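You operate a simulated robot arm through the tools that you are given. There is no shell and no other tool. Be economical: measure what you need, move in short steps, check, and stop when the job is done.

The job below is to be done with a simulated robot arm. You get a single attempt, and the scene is never put back.

Task
Open the left bench drawer, take the green housing that says "A" from the top of the grey bench and put it in the inside of the left bench drawer and shut the drawer again. Put the dark blue relay from the top of the wooden bench on the upper pillar shelf. Put the white filter from the top of the far grey bench on the top of the tester. Stack the dark blue coil labelled "S" from the top of the far grey bench on top of the dark blue coil marked "Q". Put the white packet on the top of the far grey bench away on the top of the wooden bench. Take the blue padlock and put it on top of the small spool on the top of the far grey bench. Put the cream block labelled "T" from the top of the far grey bench on the top shelf of the dark rack and the cream block that says "F" on the upper pillar shelf. Put the grey angle bracket on the upper pillar shelf away on the middle shelf of the grey rack. Pull the cell one clear track cover open. Do these in any order. Set down upright: white filter, grey angle bracket.
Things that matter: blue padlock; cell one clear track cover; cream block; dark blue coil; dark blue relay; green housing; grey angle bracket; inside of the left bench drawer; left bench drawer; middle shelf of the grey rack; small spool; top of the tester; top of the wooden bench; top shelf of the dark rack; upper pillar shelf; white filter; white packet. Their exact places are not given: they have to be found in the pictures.

Only the result counts: the job must be done as asked and must still hold three seconds after the hand-in. Knocking over, shifting, dropping, spilling or breaking anything else fails it. Lids that push on must go on centred and level and be pressed home; caps that screw on are set level and turned clockwise until they are tight.

Robot
A 6-joint arm with a two-finger gripper on a trunk, on a base that drives. Base frame: it is fixed to the floor where the robot stands at the start and does not move with it; the origin is under the middle of the robot, x ahead of it, y to its left, z up. Readings come in m, degrees, newtons and seconds.
With the tool pointing down near the work surface it reaches from about 0.1 to 0.84 m from the robot's upright axis, wherever it stands. Its first joint turns from -166.0 to 166.0 degrees. Places, roughly: blue padlock [-7.5, -6.5, 0.75]; cell one clear track cover [1, -2.8, 1.3]; cream block [-8.75, -6.5, 0.75]; dark blue coil [-7.75, -6.5, 0.75]; dark blue relay (4x4x4 cm) [-5.9, 0.6, 0.8]; green housing [3.25, 0.5, 0.75]; grey angle bracket (8x5x8 cm) [-5.3, -4, 0.9]; inside of the left bench drawer [0.5, 0.4, 0.7]; left bench drawer [0.5, 0.3, 0.7]; middle shelf of the grey rack [5.7, -2.1, 0.9]; small spool [-7.25, -6.5, 0.75]; top of the tester [-6.7, -6.4, 0.8]; top of the wooden bench [-5.4, 0.5, 0.8]; top shelf of the dark rack [-9.6, -5.6, 1.7]; upper pillar shelf [-5.3, -4.1, 0.9]; white filter [-8, -6.75, 0.75]; white packet [-7.75, -6.5, 0.75]. Payload 1.66 kg.
Tool frame: the origin (TCP) lies between the finger pads and is the grasp point; the fingertips stand 0.016 m ahead of it; z points along the fingers, y is the line along which they close. The gripper opens to 0.111 m. The gripper's body begins 0.104 m behind the TCP.
Orientation is told as [roll, pitch, yaw] about the base's x, y, z axes, in that order, counted from this pose: with the fingers straight down and closing along the base's y, the tool's x points along the base's -x, its y along +y and its z along -z.

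Tools
- The arm moves only by the tool drive_tool. Its argument "series" is a list of rows, each an object (a shift or turn left out is 0, a gripper value left out holds the last) with "delta_pos": the shift along the base's x, y, z in m, a list of three; "rotation": the turn, a rotation vector about the base's x, y, z in rad, a list of three; "jaw": the gripper command, from -1 (fully open) to 1 (shut), values between in proportion. In form: [{"delta_pos": [dx, dy, dz], "rotation": [ax, ay, az], "jaw": jaw}, ...]. A call has 1 to 12 rows; each row is the pose to reach, as a shift and turn from the pose commanded when the call began. A row lasts 0.2 s, in which the tool goes at most 0.05 m and 8.6 degrees; a call with a longer step from one row to the next is refused whole, and so is a gripper value outside its range. Where a pose cannot be reached the arm comes as near as it can. A force on the tool above 40 N (or 10 N above the force at the start of the call, whichever is more), or a blocked arm, ends the call early, and 0.2 s more pass. The fingers move at their own pace and stop on an object; they squeeze with about 25 N. The grip force told is the motor's: it shows also when the fingers shut on nothing. Time passes only in rows, and 0.2 s behind the last, so rows that repeat a pose let the fingers close. It gives the time, the measured TCP pose, the force on the tool (base axes), the opening and the grip force at its end, in the units of the frame above (readings bear some noise), with the torque about the TCP (base axes, N m) and any sound that the robot's microphone picked up, and new pictures: "views" is both (left out), scene, wrist or none.
- Cameras (640 x 400 px; columns grow to the right, rows downward): "scene" is now at [0.0415, 0.1894, 1.4076]; the picture's right is [-0.08, -1.00, 0.00], its down [-0.85, 0.07, -0.52] and it looks along [0.52, -0.04, -0.85] (base axes); focal length 273 px, centre (320, 200). "wrist" rides on the gripper at [0.07, 0.013, -0.143] in the tool frame; the picture's right is [-0.19, 0.98, 0.00], its down [-0.87, -0.17, -0.47] and it looks along [-0.46, -0.09, 0.88] (tool axes); focal length 230 px, centre (320, 200).
- raise_lower(by): slides the trunk up (or, below 0, down) by that many m; the arm and the scene camera ride with it, the base frame stays. It gives what a move gives, with no picture.
- roll_base(legs): drives the robot by 1 to 6 legs, each [ahead, left, turn to the left] in m, m and degrees, along the robot's own axes; the way and the turn of a leg run together, so that a leg with both is an arc; at most 1.5 m and 180 degrees a leg. The arm and the cameras ride along, it lands a little off, and it stops where it bumps. It gives what a move gives, and a new picture of the scene camera.
- aim_head(pan, tilt): turns the head with the scene camera to pan (to the left, within 120 degrees either way) and tilt (down, from -29 to 69), counted from straight ahead of the robot. It gives what a move gives, and a new picture of the scene camera.
- measure_at(camera, pixels): for up to 12 pixels [column, row] of the newest picture of that camera ("zoom" is the newest enlarged one), the place [x, y, z] in the base frame of the surface seen there, good to about 0.002 m, but the place of the scene camera against the robot may be out by one fixed shift of up to 0.012 m in any direction. The clock stands still meanwhile.
- enlarge(camera, box): a new picture of the part [left, top, right, bottom] of that camera's present view, enlarged. The clock stands still meanwhile.
- close_job(): hands the job in; it is judged then, once.

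Work in short steps. Measure before you move; look again where a grasp or a placing could have gone wrong, and mend it. You have 357 turns and 360 pictures in all, those below and enlarged ones among them. Open the gripper and draw the arm clear of the work before you hand the job in, unless the task says otherwise.

The tools are called after ">>>" by a JSON object that holds its "op" and its "data". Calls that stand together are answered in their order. drive_tool: Moves the arm, as the interface text tells. Its arguments: {"type":"object","properties":{"series":{"type":"array","items":{"type":"object","properties":{"delta_pos":{"type":"array","items":{"type":"number"}},"rotation":{"type":"array","items":{"type":"number"}},"jaw":{"type":"number"}}}},"views":{"type":"string","enum":["both","scene","wrist","none"]}},"required":["series"]} The other tools are called the same way: raise_lower (by) slides the trunk up or down; roll_base (legs) drives the base; aim_head (pan, tilt) turns the head that bears the scene camera; measure_at (camera, pixels) gives the place of the surface under pixels of a picture; enlarge (camera, box) takes an enlarged picture of a part of a camera's view; close_job () hands the job in.

At the start:

```text
time_s: 0.0
eef_pos: [0.5073, -0.0943, 0.9664]
tcp_rot: [0.0, 0.0, 0.0]
contact_force: [0.1, -0.1, -0.8]
ft_torque: [-0.01, -0.01, 0.01]
gripper_width: 0.111
grip_force: 0.2
trunk travel left (down, up): [-0.025, 0.565]
robot x, y, heading: [0.0011, -0.0002, 0.2]
head pan, tilt: [-4.4, 58.7]
```

scene: 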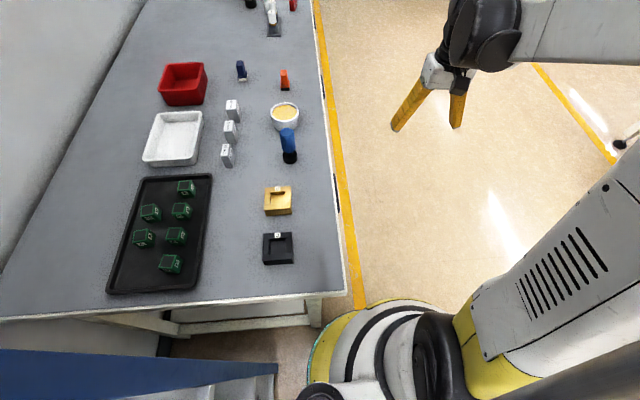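
wrist: 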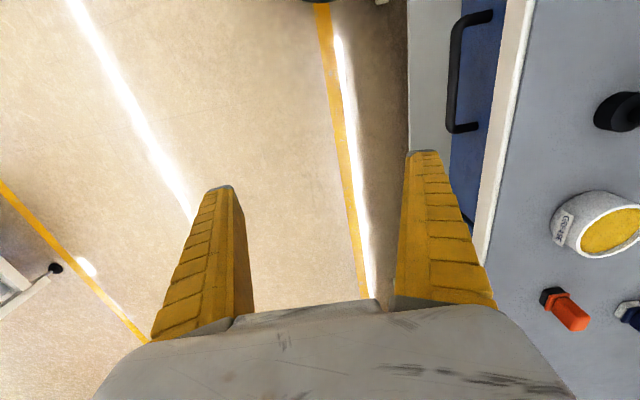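

The scene shows the grey bench on the left, with the drawer front (blue with black handle) in the wrist view. I look to the left and forward to get my bearings.

>>> {"op": "aim_head", "data": {"pan": 50, "tilt": 45}}

>>> {"op": "aim_head", "data": {"pan": 0, "tilt": 15}}

>>> {"op": "aim_head", "data": {"pan": -90, "tilt": 15}}

```text
time_s: 1.2
eef_pos: [0.5103, -0.0974, 0.9632]
tcp_rot: [0.1, 0.2, 0.0]
contact_force: [0.1, -0.3, -0.5]
ft_torque: [-0.02, 0.02, -0.03]
gripper_width: 0.111
grip_force: 0.1
trunk travel left (down, up): [-0.025, 0.565]
robot x, y, heading: [-0.0014, -0.0023, 0.1]
head pan, tilt: [50.0, 45.0]
```

scene: 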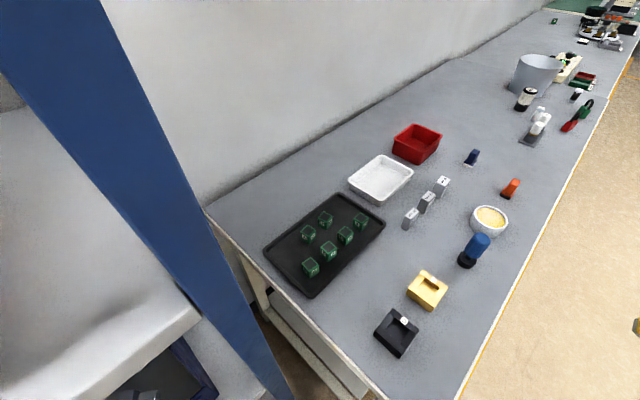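

```text
time_s: 2.4
eef_pos: [0.5074, -0.0954, 0.9659]
tcp_rot: [0.1, -0.1, -0.1]
contact_force: [1.7, -0.1, -0.2]
ft_torque: [-0.01, -0.02, -0.01]
gripper_width: 0.111
grip_force: 0.1
trunk travel left (down, up): [-0.025, 0.565]
robot x, y, heading: [0.0007, -0.0011, 0.1]
head pan, tilt: [0.0, 15.0]
```

scene: 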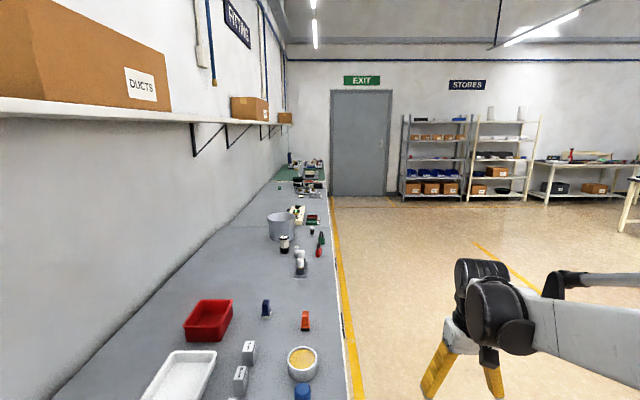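

```text
time_s: 4.1
eef_pos: [0.5062, -0.0955, 0.9674]
tcp_rot: [-0.1, 0.0, 0.0]
contact_force: [-0.8, 0.2, 0.0]
ft_torque: [0.02, 0.01, 0.01]
gripper_width: 0.1107
grip_force: 0.0
trunk travel left (down, up): [-0.025, 0.565]
robot x, y, heading: [0.0002, -0.0024, 0.1]
head pan, tilt: [-90.0, 15.0]
```

scene: 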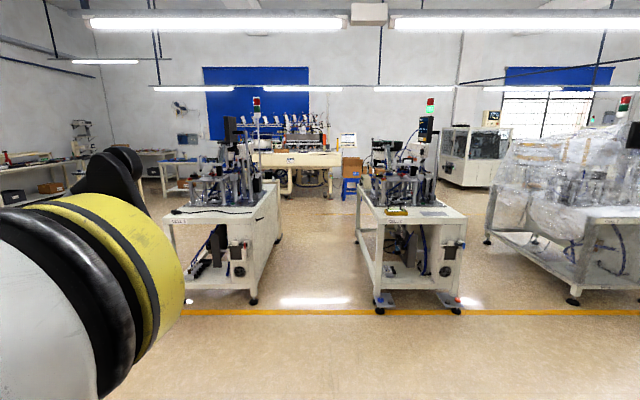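

Two cells are visible at right. I look behind on both sides.

>>> {"op": "aim_head", "data": {"pan": -120, "tilt": 15}}

>>> {"op": "aim_head", "data": {"pan": -50, "tilt": 15}}

>>> {"op": "aim_head", "data": {"pan": 120, "tilt": 15}}

```text
time_s: 5.0
eef_pos: [0.5058, -0.0947, 0.9669]
tcp_rot: [0.1, 0.0, 0.1]
contact_force: [0.5, 0.1, 0.3]
ft_torque: [0.02, 0.0, 0.02]
gripper_width: 0.1107
grip_force: 0.0
trunk travel left (down, up): [-0.025, 0.565]
robot x, y, heading: [0.0003, 0.0004, 0.0]
head pan, tilt: [-120.0, 15.0]
```

scene: 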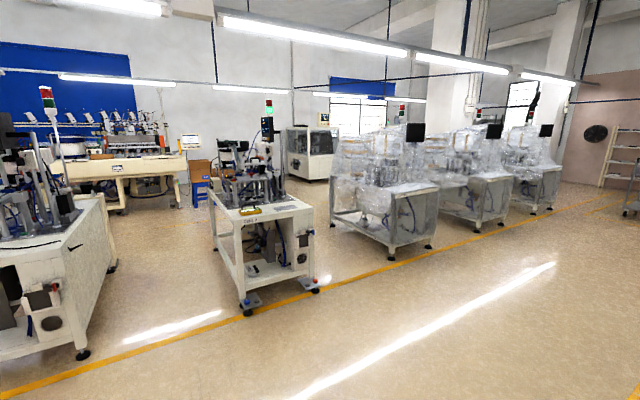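

```text
time_s: 6.4
eef_pos: [0.5071, -0.0954, 0.9651]
tcp_rot: [0.0, 0.0, 0.0]
contact_force: [0.2, 0.6, -0.1]
ft_torque: [0.0, 0.0, 0.0]
gripper_width: 0.1109
grip_force: 0.0
trunk travel left (down, up): [-0.025, 0.565]
robot x, y, heading: [-0.001, 0.0026, -0.3]
head pan, tilt: [-50.0, 15.0]
```

scene: 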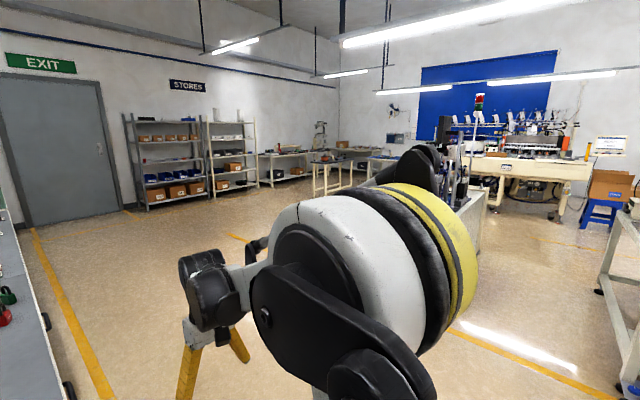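

```text
time_s: 9.0
eef_pos: [0.5072, -0.096, 0.9662]
tcp_rot: [0.0, 0.0, 0.0]
contact_force: [0.3, -0.3, 0.0]
ft_torque: [0.0, 0.0, 0.02]
gripper_width: 0.1111
grip_force: 0.2
trunk travel left (down, up): [-0.025, 0.565]
robot x, y, heading: [0.0017, 0.0028, 0.2]
head pan, tilt: [120.0, 15.0]
```

scene: 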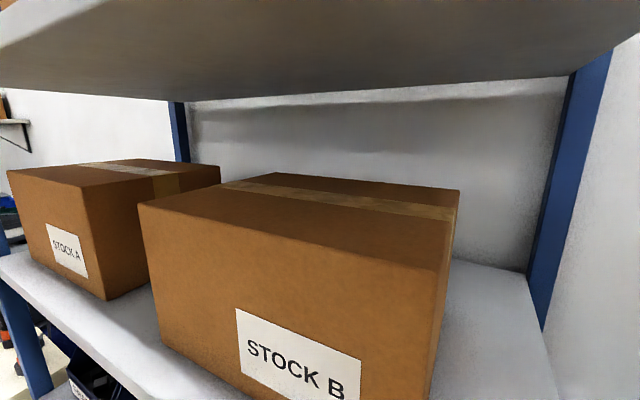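

The wrist camera saw the handle near (470,70) at the start; I measure it with a fresh wrist view and head toward the drawer.

>>> {"op": "aim_head", "data": {"pan": 20, "tilt": 60}}

>>> {"op": "measure_at", "data": {"camera": "wrist", "pixels": [[487, 17], [464, 128], [454, 70], [505, 120], [430, 100], [515, 60], [475, 200]]}}

```text
time_s: 10.8
eef_pos: [0.4998, -0.101, 0.9691]
tcp_rot: [0.5, -0.5, 0.0]
contact_force: [-0.3, 0.3, -0.1]
ft_torque: [0.03, -0.03, -0.03]
gripper_width: 0.1109
grip_force: 0.1
trunk travel left (down, up): [-0.025, 0.565]
robot x, y, heading: [0.0009, 0.0015, -0.0]
head pan, tilt: [20.0, 60.0]
```

scene: 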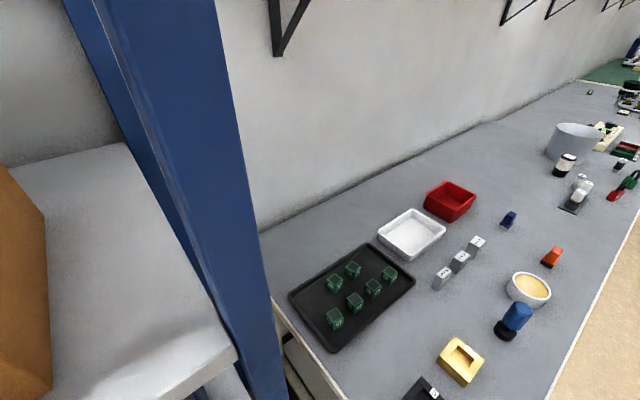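

```text
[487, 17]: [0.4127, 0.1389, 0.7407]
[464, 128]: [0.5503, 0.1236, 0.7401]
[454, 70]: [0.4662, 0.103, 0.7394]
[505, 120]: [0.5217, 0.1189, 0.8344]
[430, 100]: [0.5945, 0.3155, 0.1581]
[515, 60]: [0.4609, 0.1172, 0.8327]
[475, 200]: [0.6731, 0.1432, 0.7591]
```

I check with the scene camera: bench front edge and near end, and items.

>>> {"op": "measure_at", "data": {"camera": "scene", "pixels": [[556, 380], [600, 290], [275, 310], [330, 375], [420, 388], [460, 360], [512, 318]]}}

>>> {"op": "aim_head", "data": {"pan": -5, "tilt": 68}}

```text
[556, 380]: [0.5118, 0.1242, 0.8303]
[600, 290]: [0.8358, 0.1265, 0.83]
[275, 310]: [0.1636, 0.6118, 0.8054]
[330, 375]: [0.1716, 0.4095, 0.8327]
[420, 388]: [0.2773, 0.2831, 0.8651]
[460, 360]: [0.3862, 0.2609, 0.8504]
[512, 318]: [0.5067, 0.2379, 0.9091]
```

```text
time_s: 11.7
eef_pos: [0.5007, -0.1009, 0.9692]
tcp_rot: [0.3, -0.4, -0.1]
contact_force: [-0.2, 0.2, 0.1]
ft_torque: [0.01, -0.02, 0.0]
gripper_width: 0.1108
grip_force: 0.0
trunk travel left (down, up): [-0.025, 0.565]
robot x, y, heading: [0.0031, -0.0018, -0.2]
head pan, tilt: [-5.0, 68.0]
```

scene: 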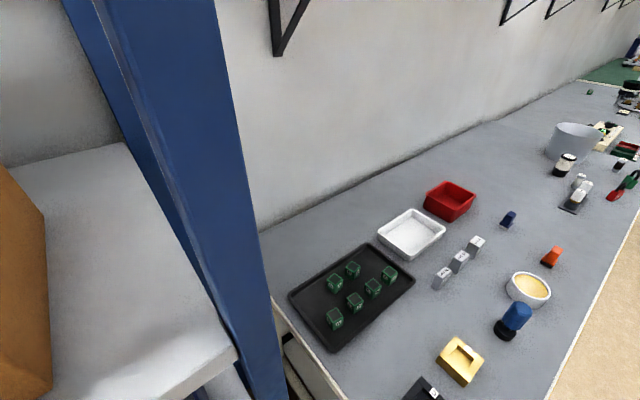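

Handle measured at about x 0.41–0.55, y 0.103, z 0.74; the bench edge is at y≈0.12, z 0.83. I drive to stand facing along the bench but further away from it, so the arm can approach horizontally.

>>> {"op": "roll_base", "data": {"legs": [[0.0, -0.65, 0], [0.48, 0, 0]]}}

>>> {"op": "aim_head", "data": {"pan": 80, "tilt": 50}}

```text
time_s: 17.7
eef_pos: [0.9882, -0.7396, 0.9658]
tcp_rot: [-0.1, 0.1, 0.6]
contact_force: [-0.1, 0.5, -0.2]
ft_torque: [0.01, 0.0, 0.0]
gripper_width: 0.1108
grip_force: 0.0
trunk travel left (down, up): [-0.025, 0.565]
robot x, y, heading: [0.4767, -0.6479, 0.8]
head pan, tilt: [-5.0, 68.0]
```

scene: 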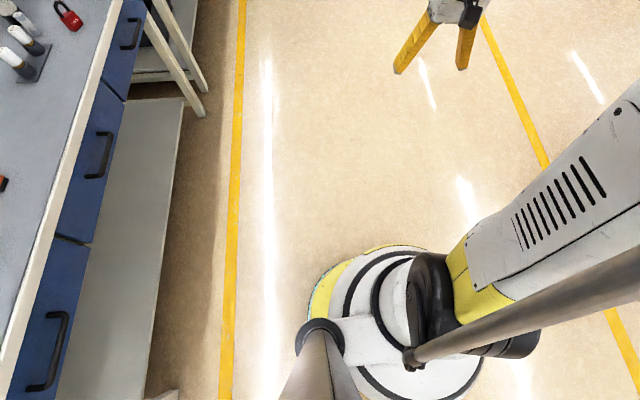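

```text
time_s: 19.3
eef_pos: [0.9869, -0.7404, 0.9675]
tcp_rot: [0.0, 0.0, 0.5]
contact_force: [-0.6, -0.8, -0.3]
ft_torque: [-0.01, 0.02, 0.0]
gripper_width: 0.1111
grip_force: 0.1
trunk travel left (down, up): [-0.025, 0.565]
robot x, y, heading: [0.478, -0.6525, 0.6]
head pan, tilt: [80.0, 50.0]
```

scene: 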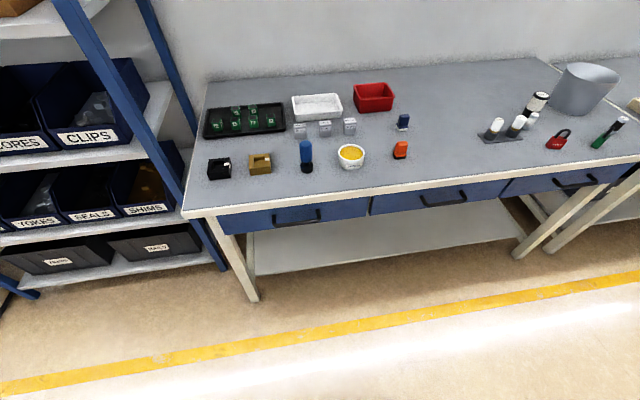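

Three drawers are seen; the left one's handle is at (298,218). I measure it and begin swinging the arm to the left with the tool turned horizontal.

>>> {"op": "measure_at", "data": {"camera": "scene", "pixels": [[298, 222], [275, 222], [320, 216], [285, 210], [300, 202], [350, 210]]}}

>>> {"op": "enlarge", "data": {"camera": "scene", "box": [240, 180, 400, 280]}}

```text
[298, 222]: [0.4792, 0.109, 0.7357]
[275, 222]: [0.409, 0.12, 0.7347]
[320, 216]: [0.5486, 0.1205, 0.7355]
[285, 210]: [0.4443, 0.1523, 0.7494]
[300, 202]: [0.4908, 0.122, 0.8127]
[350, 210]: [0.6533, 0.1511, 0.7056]
```

```text
4.00 times, centred on (320, 230) of scene
```

zoom: 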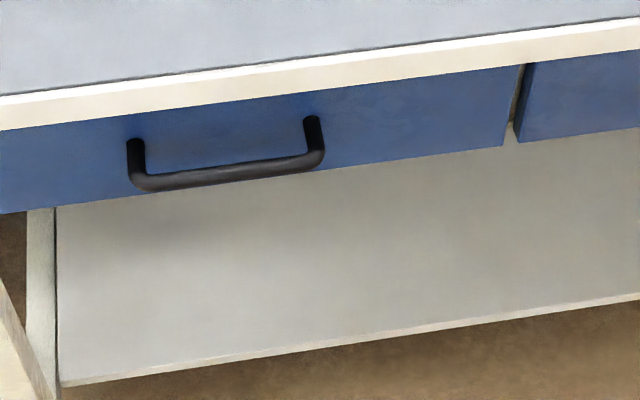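

Handle bar centre is near (0.479, 0.113, 0.738). I swing the arm toward the left.

>>> {"op": "drive_tool", "data": {"series": [{"delta_pos": [-0.033, 0.036, 0], "rotation": [0, 0, 0]}, {"delta_pos": [-0.066, 0.072, 0], "rotation": [0, 0, 0]}, {"delta_pos": [-0.099, 0.108, 0], "rotation": [0.13, 0, 0]}, {"delta_pos": [-0.132, 0.144, 0], "rotation": [0.26, 0, 0]}, {"delta_pos": [-0.165, 0.18, 0], "rotation": [0.39, 0, 0]}, {"delta_pos": [-0.198, 0.216, 0], "rotation": [0.52, 0, 0]}, {"delta_pos": [-0.231, 0.252, 0], "rotation": [0.65, 0, 0]}, {"delta_pos": [-0.264, 0.288, 0], "rotation": [0.78, 0, 0]}, {"delta_pos": [-0.297, 0.324, 0], "rotation": [0.91, 0, 0]}, {"delta_pos": [-0.33, 0.36, 0], "rotation": [1.04, 0, 0]}, {"delta_pos": [-0.363, 0.396, 0], "rotation": [1.17, 0, 0]}, {"delta_pos": [-0.396, 0.432, 0], "rotation": [1.3, 0, 0]}], "views": "scene"}}

```text
time_s: 21.9
eef_pos: [0.6391, -0.2711, 1.0071]
tcp_rot: [72.9, -0.5, 0.1]
contact_force: [0.4, 0.0, -0.1]
ft_torque: [0.03, 0.02, 0.07]
gripper_width: 0.1107
grip_force: 0.0
out of reach, approached as far as the arm can: row 12
trunk travel left (down, up): [-0.025, 0.565]
robot x, y, heading: [0.4856, -0.645, 0.6]
head pan, tilt: [80.0, 50.0]
stopped in row 12: the arm was blocked; the commanded pose is now the measured one
```

scene: 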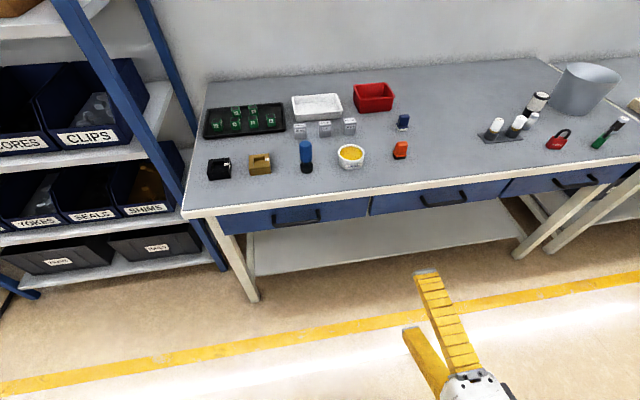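

The arm is near its inner limit there; I move outward to the handle's line and finish the turn, lowering.

>>> {"op": "drive_tool", "data": {"series": [{"delta_pos": [0, 0.04, 0], "rotation": [0, 0, 0]}, {"delta_pos": [-0.02, 0.08, -0.02], "rotation": [0.0, 0, 0]}, {"delta_pos": [-0.04, 0.11, -0.05], "rotation": [0.1, 0, 0]}, {"delta_pos": [-0.07, 0.13, -0.08], "rotation": [0.2, 0, 0]}, {"delta_pos": [-0.09, 0.15, -0.11], "rotation": [0.298, 0, 0]}, {"delta_pos": [-0.115, 0.16, -0.15], "rotation": [0.298, 0, 0]}, {"delta_pos": [-0.13, 0.17, -0.19], "rotation": [0.298, 0, 0]}, {"delta_pos": [-0.15, 0.17, -0.23], "rotation": [0.298, 0, 0]}, {"delta_pos": [-0.15, 0.17, -0.269], "rotation": [0.298, 0, 0]}, {"delta_pos": [-0.15, 0.17, -0.269], "rotation": [0.298, 0, 0], "jaw": -0.2}], "views": "both"}}

```text
time_s: 23.9
eef_pos: [0.603, 0.0055, 0.9853]
tcp_rot: [90.3, -3.5, -8.8]
contact_force: [-0.7, -1.0, 0.3]
ft_torque: [-0.03, -0.01, -0.01]
gripper_width: 0.1106
grip_force: 0.1
out of reach, approached as far as the arm can: row 3, 4, 5, 6, 7, 8, 9
trunk travel left (down, up): [-0.025, 0.565]
robot x, y, heading: [0.4777, -0.6489, 0.5]
head pan, tilt: [80.0, 50.0]
stopped in row 9: the arm was blocked; the commanded pose is now the measured one
```

scene: 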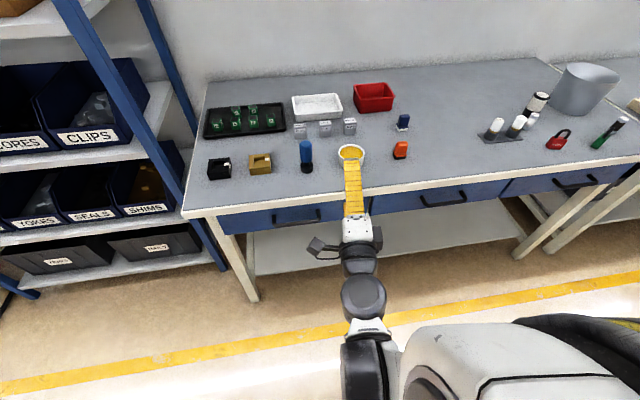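
wrist: 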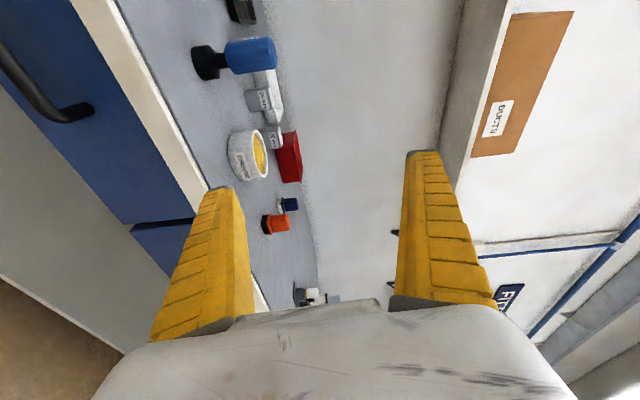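

The pose at closer range wasn't reachable. From here (TCP 0.60,0.005,0.985) I step lower at greater reach and see whether it follows.

>>> {"op": "drive_tool", "data": {"series": [{"delta_pos": [-0.03, 0, -0.02], "rotation": [0, 0, 0.08]}, {"delta_pos": [-0.06, 0, -0.05], "rotation": [0, 0.03, 0.15]}, {"delta_pos": [-0.09, 0, -0.08], "rotation": [0, 0.06, 0.15]}, {"delta_pos": [-0.12, 0, -0.11], "rotation": [0, 0.06, 0.15]}, {"delta_pos": [-0.12, 0, -0.15], "rotation": [0, 0.06, 0.15]}, {"delta_pos": [-0.12, 0, -0.19], "rotation": [0, 0.06, 0.15]}], "views": "scene"}}

```text
time_s: 25.3
eef_pos: [0.4748, 0.1099, 0.8625]
tcp_rot: [89.8, -0.2, -0.2]
contact_force: [0.8, 0.2, 0.7]
ft_torque: [0.0, -0.01, -0.01]
gripper_width: 0.1108
grip_force: 0.1
out of reach, approached as far as the arm can: row 1, 2, 3, 4, 5, 6
trunk travel left (down, up): [-0.025, 0.565]
robot x, y, heading: [0.4793, -0.6537, 0.6]
head pan, tilt: [80.0, 50.0]
```

scene: 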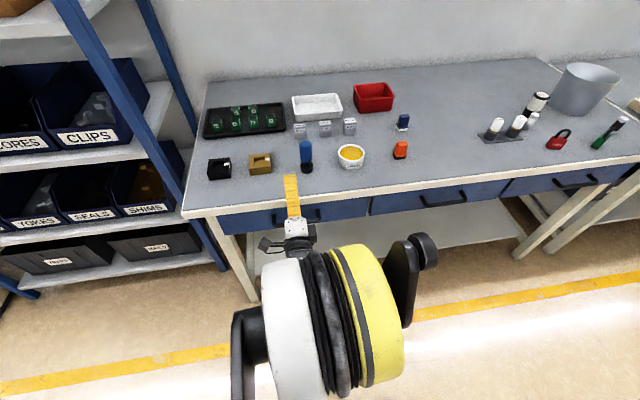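

With the tool horizontal the arm needs r≥0.76 here. I back the base off from the bench so I can lower the arm in free space, then use the base for approach and pull.

>>> {"op": "roll_base", "data": {"legs": [[0, -0.2, 0]]}}

>>> {"op": "drive_tool", "data": {"series": [{"delta_pos": [0, 0, -0.03]}, {"delta_pos": [0, 0.0, -0.06]}, {"delta_pos": [0, 0.0, -0.09]}, {"delta_pos": [0, 0.0, -0.12]}, {"delta_pos": [0, 0.0, -0.12], "jaw": -0.3}, {"delta_pos": [0, 0.0, -0.12], "jaw": -0.3}], "views": "both"}}

```text
time_s: 26.9
eef_pos: [0.4785, -0.0863, 0.864]
tcp_rot: [89.8, -0.1, -0.2]
contact_force: [0.3, -0.2, 0.0]
ft_torque: [0.0, -0.02, -0.02]
gripper_width: 0.1108
grip_force: 0.1
trunk travel left (down, up): [-0.025, 0.565]
robot x, y, heading: [0.4818, -0.8492, 0.7]
head pan, tilt: [80.0, 50.0]
```

scene: 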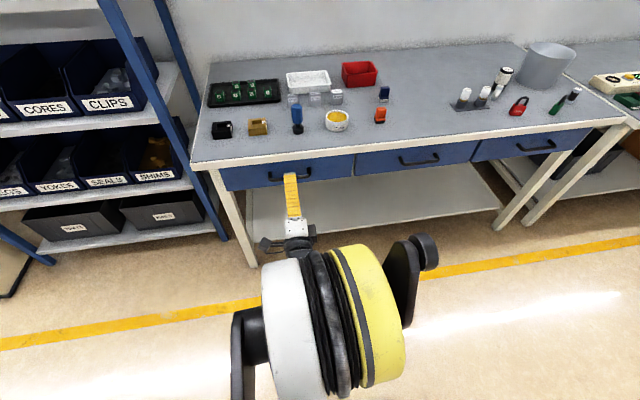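

```text
time_s: 28.3
eef_pos: [0.4744, -0.0489, 0.751]
tcp_rot: [89.8, -0.2, -0.3]
contact_force: [-0.3, -0.4, 0.0]
ft_torque: [-0.01, -0.05, 0.01]
gripper_width: 0.0739
grip_force: 0.7
out of reach, approached as far as the arm can: row 1, 2, 3, 4, 5, 6
trunk travel left (down, up): [-0.025, 0.565]
robot x, y, heading: [0.4819, -0.8493, 0.7]
head pan, tilt: [80.0, 50.0]
```

scene: 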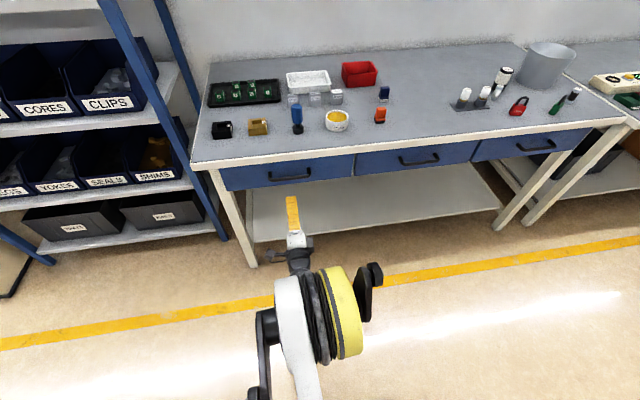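
wrist: 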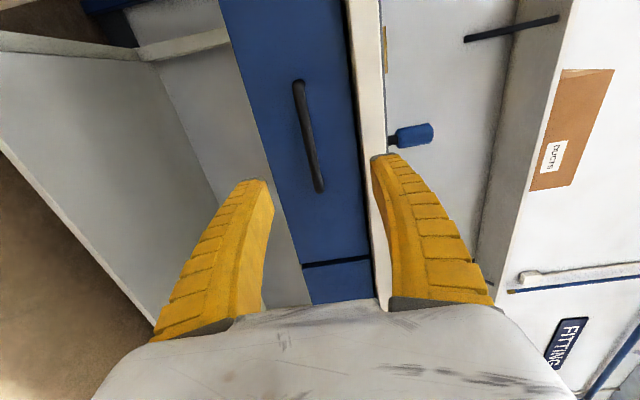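

Measure the handle in this wrist view (bar from (298,90) to (318,185)).

>>> {"op": "measure_at", "data": {"camera": "wrist", "pixels": [[302, 110], [308, 140], [315, 170], [330, 120]]}}

>>> {"op": "drive_tool", "data": {"series": [{"delta_pos": [0.004, 0.01, -0.013], "jaw": 0.0}, {"delta_pos": [0.004, 0.01, -0.013], "jaw": 0.0}], "views": "none"}}

```text
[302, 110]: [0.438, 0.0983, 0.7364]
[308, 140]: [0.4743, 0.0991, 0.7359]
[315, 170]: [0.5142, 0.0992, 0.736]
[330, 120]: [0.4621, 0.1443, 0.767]
```

```text
time_s: 28.9
eef_pos: [0.4793, -0.0391, 0.7371]
tcp_rot: [89.9, -0.2, -0.3]
contact_force: [-0.4, 0.6, -0.5]
ft_torque: [0.04, -0.02, 0.0]
gripper_width: 0.0577
grip_force: 1.7
trunk travel left (down, up): [-0.025, 0.565]
robot x, y, heading: [0.4821, -0.8457, 0.5]
head pan, tilt: [80.0, 50.0]
```

Bar front y≈0.099, centre ≈0.105, z 0.736. Base moves left 0.142 to put the pads round the bar.

>>> {"op": "roll_base", "data": {"legs": [[0.001, 0.142, 0]]}}

>>> {"op": "drive_tool", "data": {"series": [{"delta_pos": [0, 0, 0], "jaw": 0.5}, {"delta_pos": [0, 0, 0], "jaw": 1}, {"delta_pos": [0, 0, 0], "jaw": 1}, {"delta_pos": [0, 0, 0], "jaw": 1}], "views": "both"}}

```text
time_s: 30.2
eef_pos: [0.4805, 0.103, 0.7373]
tcp_rot: [89.8, -0.2, -0.4]
contact_force: [0.0, -0.3, -0.2]
ft_torque: [0.02, 0.02, -0.03]
gripper_width: 0.0576
grip_force: 2.0
trunk travel left (down, up): [-0.025, 0.565]
robot x, y, heading: [0.481, -0.7027, 0.4]
head pan, tilt: [80.0, 50.0]
```

scene: 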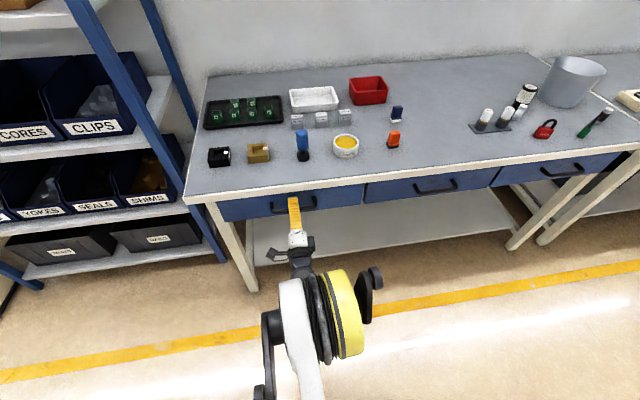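

```text
time_s: 31.2
eef_pos: [0.4794, 0.1057, 0.735]
tcp_rot: [89.9, -0.1, -0.4]
contact_force: [-0.1, -4.2, -21.0]
ft_torque: [-0.08, 0.1, -0.11]
gripper_width: 0.0118
grip_force: 34.1
trunk travel left (down, up): [-0.025, 0.565]
robot x, y, heading: [0.4839, -0.7042, 0.5]
head pan, tilt: [80.0, 50.0]
```

scene: 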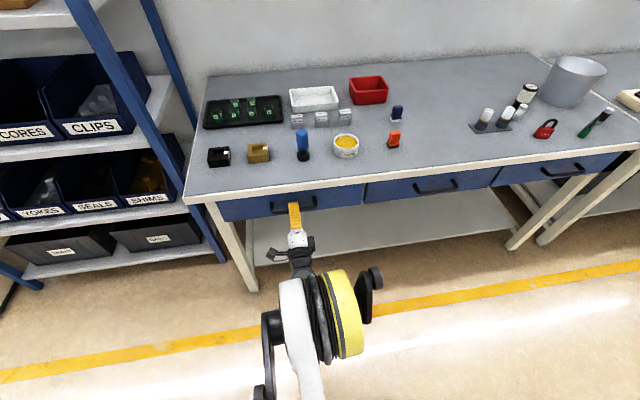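
wrist: 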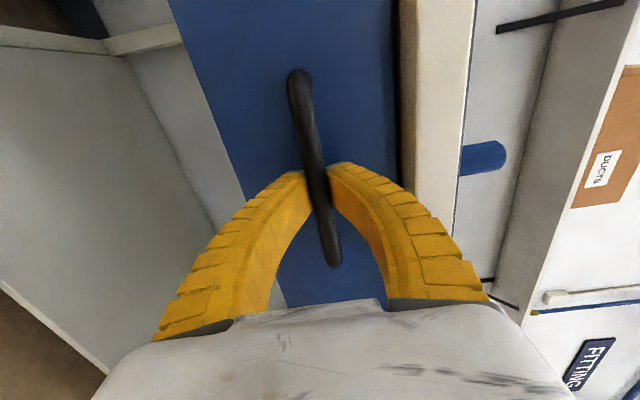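

The bar is held (width 0.0118, 34 N). Pull the drawer by backing the base away 0.25 m.

>>> {"op": "roll_base", "data": {"legs": [[0.002, -0.25, 0]]}}

```text
time_s: 33.0
eef_pos: [0.4877, -0.1464, 0.7371]
tcp_rot: [89.8, -0.2, -0.6]
contact_force: [-0.5, -0.3, 0.3]
ft_torque: [0.03, 0.03, 0.0]
gripper_width: 0.0
grip_force: 28.2
trunk travel left (down, up): [-0.025, 0.565]
robot x, y, heading: [0.4863, -0.9546, 0.4]
head pan, tilt: [80.0, 50.0]
```

scene: 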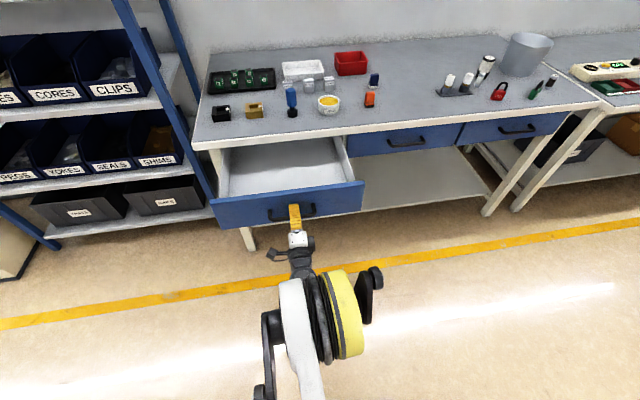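

The drawer came out and the grip slipped at the end (width 0). I measure how far it is open.

>>> {"op": "measure_at", "data": {"camera": "scene", "pixels": [[340, 207], [230, 220], [288, 192], [280, 165], [345, 180], [222, 195], [345, 150], [228, 150]]}}

>>> {"op": "enlarge", "data": {"camera": "scene", "box": [200, 120, 380, 240]}}

```text
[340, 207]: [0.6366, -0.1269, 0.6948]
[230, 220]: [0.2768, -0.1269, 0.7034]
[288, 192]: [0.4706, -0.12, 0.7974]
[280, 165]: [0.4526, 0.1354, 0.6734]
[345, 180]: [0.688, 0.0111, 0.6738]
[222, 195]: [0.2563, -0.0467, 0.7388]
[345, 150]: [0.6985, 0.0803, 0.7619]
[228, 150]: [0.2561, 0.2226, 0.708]
```

```text
3.33 times, centred on (290, 180) of scene
```

zoom: 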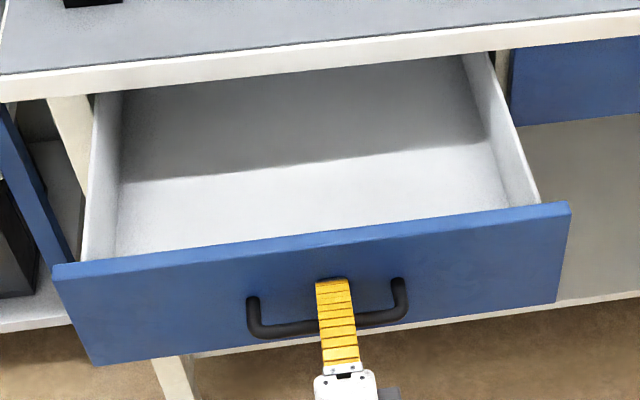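

The bar (y≈-0.17) probably sits behind the pads between the arched fingers; look through the wrist camera before opening.

>>> {"op": "drive_tool", "data": {"series": [{"delta_pos": [0, 0, 0], "jaw": 0.6}, {"delta_pos": [0, 0, 0], "jaw": 0.3}, {"delta_pos": [0, 0, 0], "jaw": 0.3}], "views": "wrist"}}

```text
time_s: 33.9
eef_pos: [0.4873, -0.1455, 0.7365]
tcp_rot: [89.9, -0.2, -0.8]
contact_force: [0.4, -0.3, -0.3]
ft_torque: [0.0, 0.0, 0.02]
gripper_width: 0.0414
grip_force: 1.8
trunk travel left (down, up): [-0.025, 0.565]
robot x, y, heading: [0.4835, -0.9551, 0.2]
head pan, tilt: [80.0, 50.0]
```

wrist: 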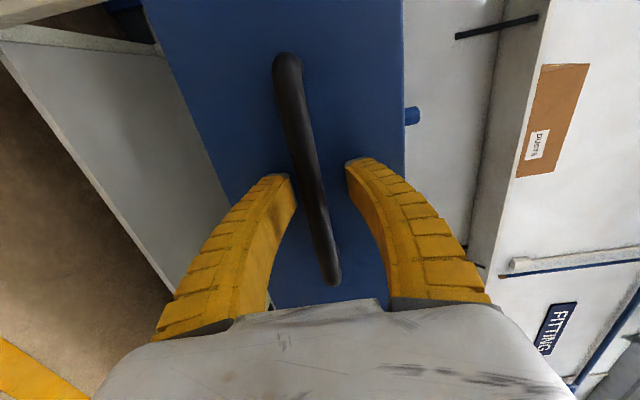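

Confirmed: bar between the open fingers. I back the base away 0.25 m and go toward the housing area; first back off.

>>> {"op": "roll_base", "data": {"legs": [[0, -0.2, 0]]}}

>>> {"op": "aim_head", "data": {"pan": 75, "tilt": 45}}

```text
time_s: 35.4
eef_pos: [0.4885, -0.3416, 0.7367]
tcp_rot: [89.8, -0.2, -0.6]
contact_force: [-1.1, 0.6, 0.0]
ft_torque: [0.01, -0.01, 0.0]
gripper_width: 0.0414
grip_force: 1.8
trunk travel left (down, up): [-0.025, 0.565]
robot x, y, heading: [0.4866, -1.1495, 0.2]
head pan, tilt: [80.0, 50.0]
```

scene: 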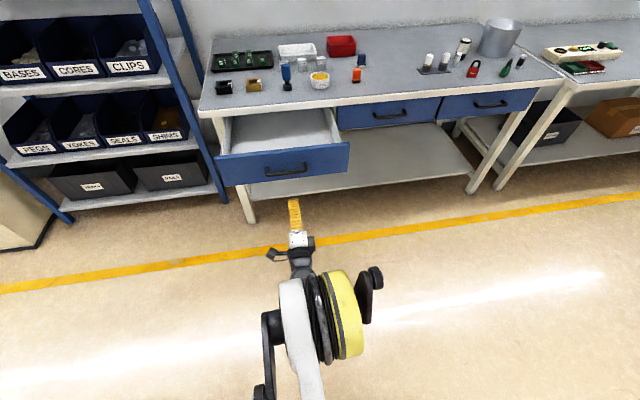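

```text
time_s: 36.1
eef_pos: [0.4879, -0.3407, 0.7368]
tcp_rot: [89.8, -0.2, -0.6]
contact_force: [0.6, 0.2, 0.2]
ft_torque: [0.0, 0.0, 0.04]
gripper_width: 0.0415
grip_force: 2.1
trunk travel left (down, up): [-0.025, 0.565]
robot x, y, heading: [0.4805, -1.1538, 0.3]
head pan, tilt: [75.0, 45.0]
```

scene: 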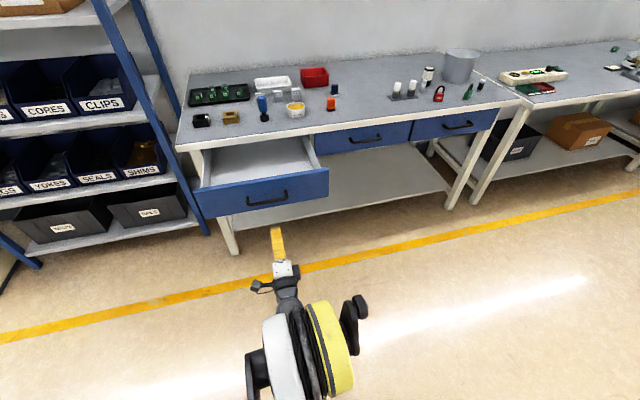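

Drawer open; now I bring the tool back to pointing down, raising the arm.

>>> {"op": "drive_tool", "data": {"series": [{"delta_pos": [0, 0, 0.04]}, {"delta_pos": [0, 0, 0.08]}, {"delta_pos": [0, 0, 0.12], "rotation": [-0.13, 0, 0]}, {"delta_pos": [0, -0.01, 0.16], "rotation": [-0.28, 0, 0]}, {"delta_pos": [0, -0.03, 0.2], "rotation": [-0.43, 0, 0]}, {"delta_pos": [0, -0.05, 0.24], "rotation": [-0.58, 0, 0]}, {"delta_pos": [0, -0.07, 0.26], "rotation": [-0.73, 0, 0]}, {"delta_pos": [0, -0.09, 0.28], "rotation": [-0.88, 0, 0]}, {"delta_pos": [0, -0.12, 0.28], "rotation": [-1.03, 0, 0]}, {"delta_pos": [0, -0.15, 0.28], "rotation": [-1.18, 0, 0]}, {"delta_pos": [0, -0.18, 0.28], "rotation": [-1.33, 0, 0]}, {"delta_pos": [0, -0.2, 0.28], "rotation": [-1.45, 0, 0]}], "views": "none"}}

>>> {"op": "drive_tool", "data": {"series": [{"delta_pos": [0, -0.0, 0.0], "rotation": [-0.12, 0, 0], "jaw": -1}, {"delta_pos": [0, -0.0, 0.0], "rotation": [-0.12, 0, 0], "jaw": -1}], "views": "none"}}

>>> {"op": "roll_base", "data": {"legs": [[1.35, 0.15, 0], [1.35, 0.15, 0]]}}

```text
time_s: 37.5
eef_pos: [0.4742, -0.3223, 0.9142]
tcp_rot: [58.4, -1.5, -3.8]
contact_force: [-0.7, -0.4, 0.0]
ft_torque: [0.0, 0.03, 0.02]
gripper_width: 0.0415
grip_force: 1.6
out of reach, approached as far as the arm can: row 5, 6, 7
trunk travel left (down, up): [-0.025, 0.565]
robot x, y, heading: [0.4831, -1.1486, 0.3]
head pan, tilt: [75.0, 45.0]
stopped in row 7: the arm was blocked; the commanded pose is now the measured one
```

```text
time_s: 38.1
eef_pos: [0.4691, -0.3216, 0.912]
tcp_rot: [51.7, -2.8, -4.7]
contact_force: [0.4, 0.4, 0.2]
ft_torque: [-0.03, 0.02, -0.04]
gripper_width: 0.1109
grip_force: 0.0
out of reach, approached as far as the arm can: row 1, 2
trunk travel left (down, up): [-0.025, 0.565]
robot x, y, heading: [0.4853, -1.1497, -0.0]
head pan, tilt: [75.0, 45.0]
```

```text
time_s: 51.2
eef_pos: [3.1209, 0.0153, 0.9117]
tcp_rot: [51.8, -2.6, -3.6]
contact_force: [0.0, -0.5, 0.2]
ft_torque: [-0.02, 0.02, 0.02]
gripper_width: 0.1108
grip_force: 0.1
trunk travel left (down, up): [-0.025, 0.565]
robot x, y, heading: [3.1568, -0.8142, 1.0]
head pan, tilt: [75.0, 45.0]
```

scene: 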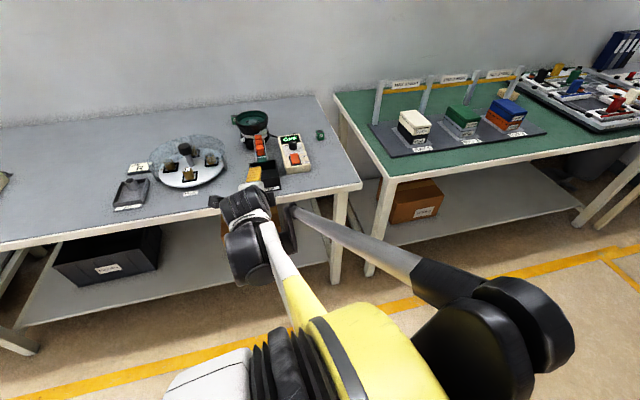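

I look closely at the small green item near (321,134) and measure.

>>> {"op": "enlarge", "data": {"camera": "scene", "box": [200, 90, 360, 190]}}

>>> {"op": "measure_at", "data": {"camera": "scene", "pixels": [[321, 132], [321, 137], [270, 190], [330, 186], [330, 150], [295, 140]]}}

```text
4.00 times, centred on (280, 140) of scene
```

zoom: 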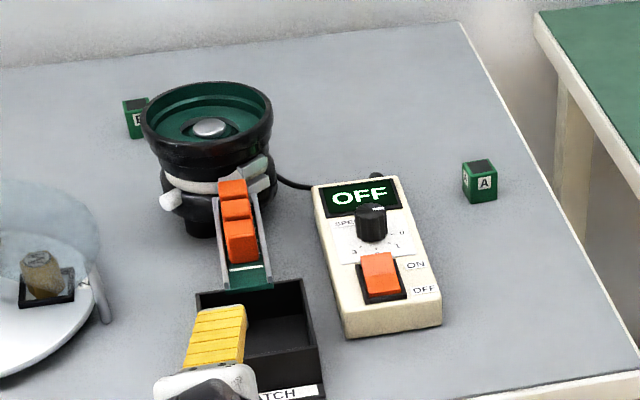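

```text
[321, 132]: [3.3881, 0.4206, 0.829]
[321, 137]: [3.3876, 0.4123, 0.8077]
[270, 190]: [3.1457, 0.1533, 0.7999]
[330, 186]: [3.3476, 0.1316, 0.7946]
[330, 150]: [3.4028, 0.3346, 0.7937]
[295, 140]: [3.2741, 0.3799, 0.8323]
```

Housing "A" is at about (3.388, 0.43, 0.81); a different one ("B") is behind the feeder. I first bring the tool vertical and high in the free area.

>>> {"op": "drive_tool", "data": {"series": [{"delta_pos": [0, -0.04, 0.03], "rotation": [-0.1, 0, 0]}, {"delta_pos": [0, -0.08, 0.06], "rotation": [-0.2, 0, 0]}, {"delta_pos": [0, -0.12, 0.09], "rotation": [-0.35, 0, 0]}, {"delta_pos": [0, -0.16, 0.12], "rotation": [-0.5, 0, 0]}, {"delta_pos": [0, -0.2, 0.15], "rotation": [-0.65, 0, 0]}, {"delta_pos": [0, -0.24, 0.15], "rotation": [-0.8, 0.02, 0.03]}, {"delta_pos": [0, -0.26, 0.15], "rotation": [-0.9, 0.04, 0.06]}], "views": "scene"}}

```text
refused: row 6 steps farther than a row can; nothing moved
```

Slightly smaller turn steps.

>>> {"op": "drive_tool", "data": {"series": [{"delta_pos": [0, -0.04, 0.03], "rotation": [-0.1, 0, 0]}, {"delta_pos": [0, -0.08, 0.06], "rotation": [-0.2, 0, 0]}, {"delta_pos": [0, -0.12, 0.09], "rotation": [-0.34, 0, 0]}, {"delta_pos": [0, -0.16, 0.12], "rotation": [-0.48, 0, 0]}, {"delta_pos": [0, -0.2, 0.15], "rotation": [-0.62, 0, 0]}, {"delta_pos": [0, -0.24, 0.15], "rotation": [-0.75, 0.02, 0.03]}, {"delta_pos": [0, -0.26, 0.15], "rotation": [-0.88, 0.04, 0.06]}], "views": "scene"}}

```text
time_s: 51.8
eef_pos: [3.1177, 0.0084, 0.9105]
tcp_rot: [42.7, -4.3, -5.2]
contact_force: [-0.2, 0.2, 0.3]
ft_torque: [0.01, 0.05, 0.04]
gripper_width: 0.1109
grip_force: 0.0
out of reach, approached as far as the arm can: row 1, 2
trunk travel left (down, up): [-0.025, 0.565]
robot x, y, heading: [3.1508, -0.812, 0.9]
head pan, tilt: [75.0, 45.0]
stopped in row 2: the arm was blocked; the commanded pose is now the measured one
```

scene: 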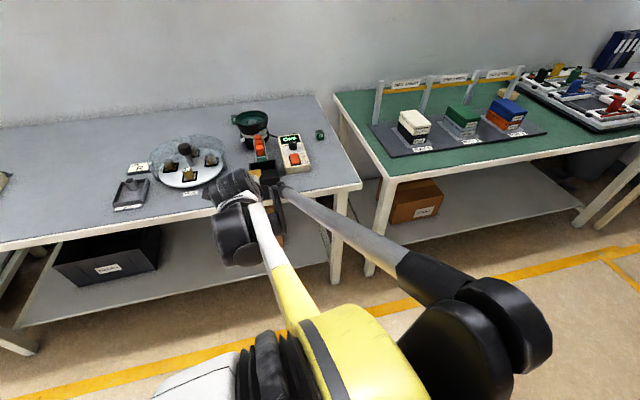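

The arm reports itself blocked in this configuration. I try a pure raise, without rotation.

>>> {"op": "drive_tool", "data": {"series": [{"delta_pos": [0, 0, 0.04]}, {"delta_pos": [0, 0, 0.08]}, {"delta_pos": [0, 0, 0.12]}], "views": "wrist"}}

```text
time_s: 52.6
eef_pos: [3.1123, 0.0466, 0.9903]
tcp_rot: [42.8, -4.3, -5.4]
contact_force: [0.3, 0.9, 0.0]
ft_torque: [0.01, 0.03, 0.02]
gripper_width: 0.111
grip_force: 0.0
trunk travel left (down, up): [-0.025, 0.565]
robot x, y, heading: [3.1548, -0.8133, 0.9]
head pan, tilt: [75.0, 45.0]
stopped in row 3: the arm was blocked; the commanded pose is now the measured one
```

wrist: 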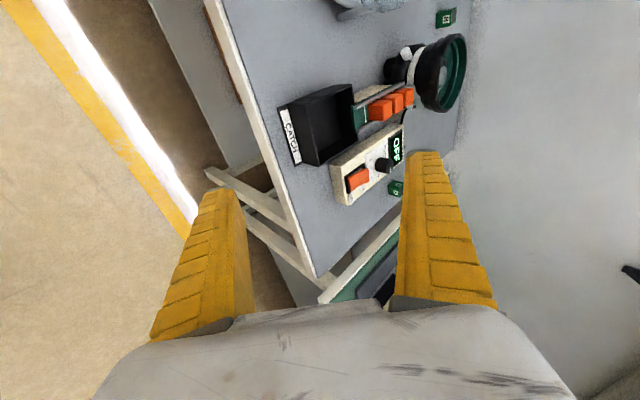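

I need to see the arm's configuration; tilt the head down toward it.

>>> {"op": "aim_head", "data": {"pan": 60, "tilt": 69}}

>>> {"op": "aim_head", "data": {"pan": 0, "tilt": 60}}

```text
time_s: 53.5
eef_pos: [3.1136, 0.0464, 0.9916]
tcp_rot: [42.7, -4.4, -5.4]
contact_force: [0.9, -0.1, 0.4]
ft_torque: [-0.03, 0.0, 0.0]
gripper_width: 0.1111
grip_force: 0.0
trunk travel left (down, up): [-0.025, 0.565]
robot x, y, heading: [3.1544, -0.8125, 0.8]
head pan, tilt: [60.0, 68.8]
```

scene: 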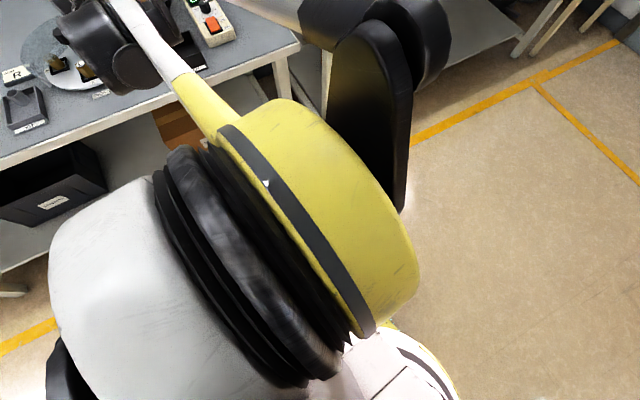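

```text
time_s: 54.8
eef_pos: [3.1145, 0.0463, 0.9913]
tcp_rot: [42.9, -4.3, -5.4]
contact_force: [-0.8, 0.3, 0.3]
ft_torque: [-0.02, 0.0, 0.02]
gripper_width: 0.1108
grip_force: 0.0
trunk travel left (down, up): [-0.025, 0.565]
robot x, y, heading: [3.1518, -0.8117, 1.1]
head pan, tilt: [0.0, 60.0]
```

scene: 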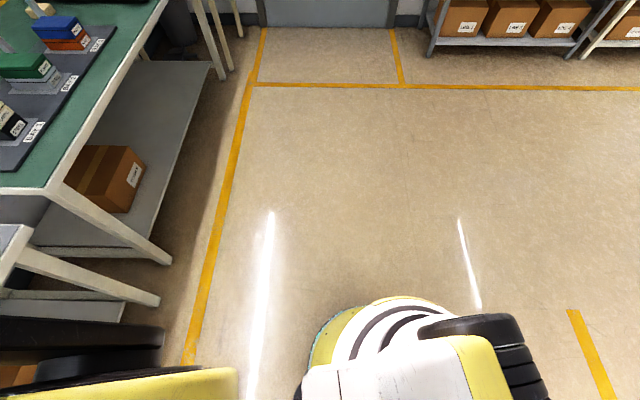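

The raised elbow seems to run into the head mast, which stands on the robot's left side. So I should work ahead of the robot, not on its left. I swing the arm back to the front along an arc at constant reach.

>>> {"op": "drive_tool", "data": {"series": [{"delta_pos": [0.048, 0.0, 0], "rotation": [0, 0, -0.056]}, {"delta_pos": [0.096, -0.002, 0], "rotation": [0, 0, -0.112]}, {"delta_pos": [0.144, -0.007, 0], "rotation": [0, 0, -0.168]}, {"delta_pos": [0.191, -0.014, 0], "rotation": [0, 0, -0.223]}, {"delta_pos": [0.238, -0.024, 0], "rotation": [0, 0, -0.279]}, {"delta_pos": [0.285, -0.036, 0], "rotation": [0, 0, -0.335]}, {"delta_pos": [0.33, -0.051, 0], "rotation": [0, 0, -0.391]}, {"delta_pos": [0.375, -0.069, 0], "rotation": [0, 0, -0.447]}, {"delta_pos": [0.418, -0.089, 0], "rotation": [0, 0, -0.503]}, {"delta_pos": [0.4605, -0.111, 0], "rotation": [0, 0, -0.559]}, {"delta_pos": [0.5015, -0.136, 0], "rotation": [0, 0, -0.614]}, {"delta_pos": [0.541, -0.163, 0], "rotation": [0, 0, -0.67]}], "views": "none"}}

```text
time_s: 57.4
eef_pos: [3.6562, -0.1151, 0.9929]
tcp_rot: [42.7, -4.4, -44.0]
contact_force: [0.3, 0.1, -0.7]
ft_torque: [-0.01, -0.01, -0.02]
gripper_width: 0.1109
grip_force: 0.1
trunk travel left (down, up): [-0.025, 0.565]
robot x, y, heading: [3.154, -0.8139, 1.0]
head pan, tilt: [0.0, 60.0]
```

It works. Now straighten the tool to vertical while drawing it in.

>>> {"op": "drive_tool", "data": {"series": [{"delta_pos": [-0.02, -0.03, 0.02], "rotation": [-0.089, 0.086, 0]}, {"delta_pos": [-0.04, -0.06, 0.03], "rotation": [-0.179, 0.173, 0]}, {"delta_pos": [-0.06, -0.09, 0.03], "rotation": [-0.268, 0.259, 0]}, {"delta_pos": [-0.08, -0.12, 0.03], "rotation": [-0.357, 0.345, 0]}, {"delta_pos": [-0.1, -0.15, 0.03], "rotation": [-0.446, 0.431, 0]}, {"delta_pos": [-0.12, -0.18, 0.03], "rotation": [-0.536, 0.518, 0]}, {"delta_pos": [-0.13, -0.2, 0.03], "rotation": [-0.536, 0.518, 0]}], "views": "none"}}

```text
time_s: 59.0
eef_pos: [3.5246, -0.3167, 1.0216]
tcp_rot: [2.9, -15.9, -41.3]
contact_force: [0.6, -0.1, -0.2]
ft_torque: [-0.02, 0.05, -0.03]
gripper_width: 0.1112
grip_force: 0.2
out of reach, approached as far as the arm can: row 1, 2, 3, 4, 5, 6, 7
trunk travel left (down, up): [-0.025, 0.565]
robot x, y, heading: [3.1551, -0.8124, 1.2]
head pan, tilt: [0.0, 60.0]
```

Continue to the front and remove the remaining tilt.

>>> {"op": "drive_tool", "data": {"series": [{"delta_pos": [0.02, -0.044, 0], "rotation": [0.05, 0.08, 0]}, {"delta_pos": [0.04, -0.088, 0], "rotation": [0.1, 0.16, 0]}, {"delta_pos": [0.06, -0.132, 0], "rotation": [0.144, 0.243, 0]}, {"delta_pos": [0.08, -0.176, 0], "rotation": [0.144, 0.243, 0]}, {"delta_pos": [0.1, -0.22, 0], "rotation": [0.144, 0.243, 0]}, {"delta_pos": [0.12, -0.264, 0], "rotation": [0.144, 0.243, 0]}, {"delta_pos": [0.14, -0.308, 0], "rotation": [0.144, 0.243, 0]}, {"delta_pos": [0.16, -0.352, 0], "rotation": [0.144, 0.243, 0]}, {"delta_pos": [0.18, -0.395, 0], "rotation": [0.144, 0.243, 0]}], "views": "none"}}

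```text
time_s: 61.0
eef_pos: [3.7061, -0.7122, 1.0187]
tcp_rot: [-8.4, -13.8, -39.8]
contact_force: [-1.2, 0.5, 0.3]
ft_torque: [-0.03, 0.01, 0.01]
gripper_width: 0.1111
grip_force: 0.0
out of reach, approached as far as the arm can: row 1, 2, 3, 4, 5, 6, 7, 8, 9
trunk travel left (down, up): [-0.025, 0.565]
robot x, y, heading: [3.1497, -0.8132, 1.3]
head pan, tilt: [0.0, 60.0]
```

A wrist joint seems at its limit; I turn the yaw back toward 0 and then level.

>>> {"op": "drive_tool", "data": {"series": [{"rotation": [0, 0, 0.12]}, {"rotation": [0, 0, 0.24]}, {"rotation": [0, 0, 0.36]}, {"rotation": [0, 0, 0.48]}, {"rotation": [0, 0, 0.6]}, {"rotation": [0, 0, 0.7]}], "views": "none"}}

>>> {"op": "drive_tool", "data": {"series": [{"rotation": [0.05, 0.08, 0]}, {"rotation": [0.1, 0.16, 0]}, {"rotation": [0.15, 0.24, 0]}], "views": "scene"}}

```text
time_s: 62.4
eef_pos: [3.7016, -0.7025, 1.0217]
tcp_rot: [-11.9, -15.0, 0.6]
contact_force: [0.0, 0.5, 0.6]
ft_torque: [0.01, -0.03, 0.01]
gripper_width: 0.1108
grip_force: 0.0
out of reach, approached as far as the arm can: row 4, 5, 6
trunk travel left (down, up): [-0.025, 0.565]
robot x, y, heading: [3.1536, -0.8157, 1.1]
head pan, tilt: [0.0, 60.0]
```

```text
time_s: 63.2
eef_pos: [3.7024, -0.7032, 1.0216]
tcp_rot: [-15.2, -5.6, 0.1]
contact_force: [-0.1, -0.5, 0.1]
ft_torque: [-0.01, 0.04, 0.03]
gripper_width: 0.1108
grip_force: 0.0
out of reach, approached as far as the arm can: row 1, 2, 3
trunk travel left (down, up): [-0.025, 0.565]
robot x, y, heading: [3.1547, -0.811, 1.0]
head pan, tilt: [0.0, 60.0]
```

scene: 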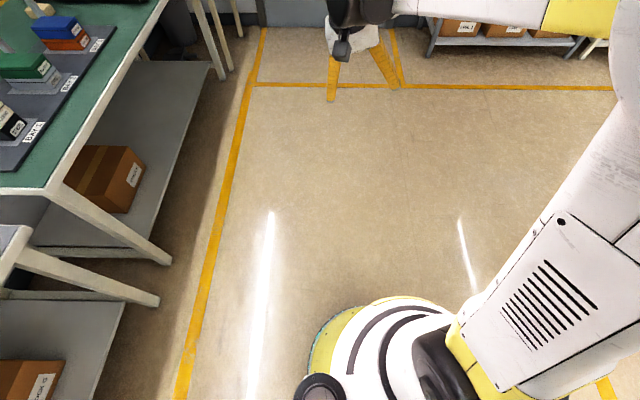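

I bring the TCP to the start-like place relative to the robot (0.51, -0.09) and retry levelling.

>>> {"op": "drive_tool", "data": {"series": [{"delta_pos": [-0.01, -0.045, 0]}, {"delta_pos": [-0.02, -0.09, 0]}, {"delta_pos": [-0.03, -0.135, -0.02]}, {"delta_pos": [-0.04, -0.18, -0.04]}, {"delta_pos": [-0.04, -0.2, -0.055]}, {"delta_pos": [-0.04, -0.2, -0.055], "rotation": [0.13, 0.04, 0]}, {"delta_pos": [-0.04, -0.2, -0.055], "rotation": [0.26, 0.09, 0]}], "views": "scene"}}

```text
refused: row 3 steps farther than a row can; nothing moved
```

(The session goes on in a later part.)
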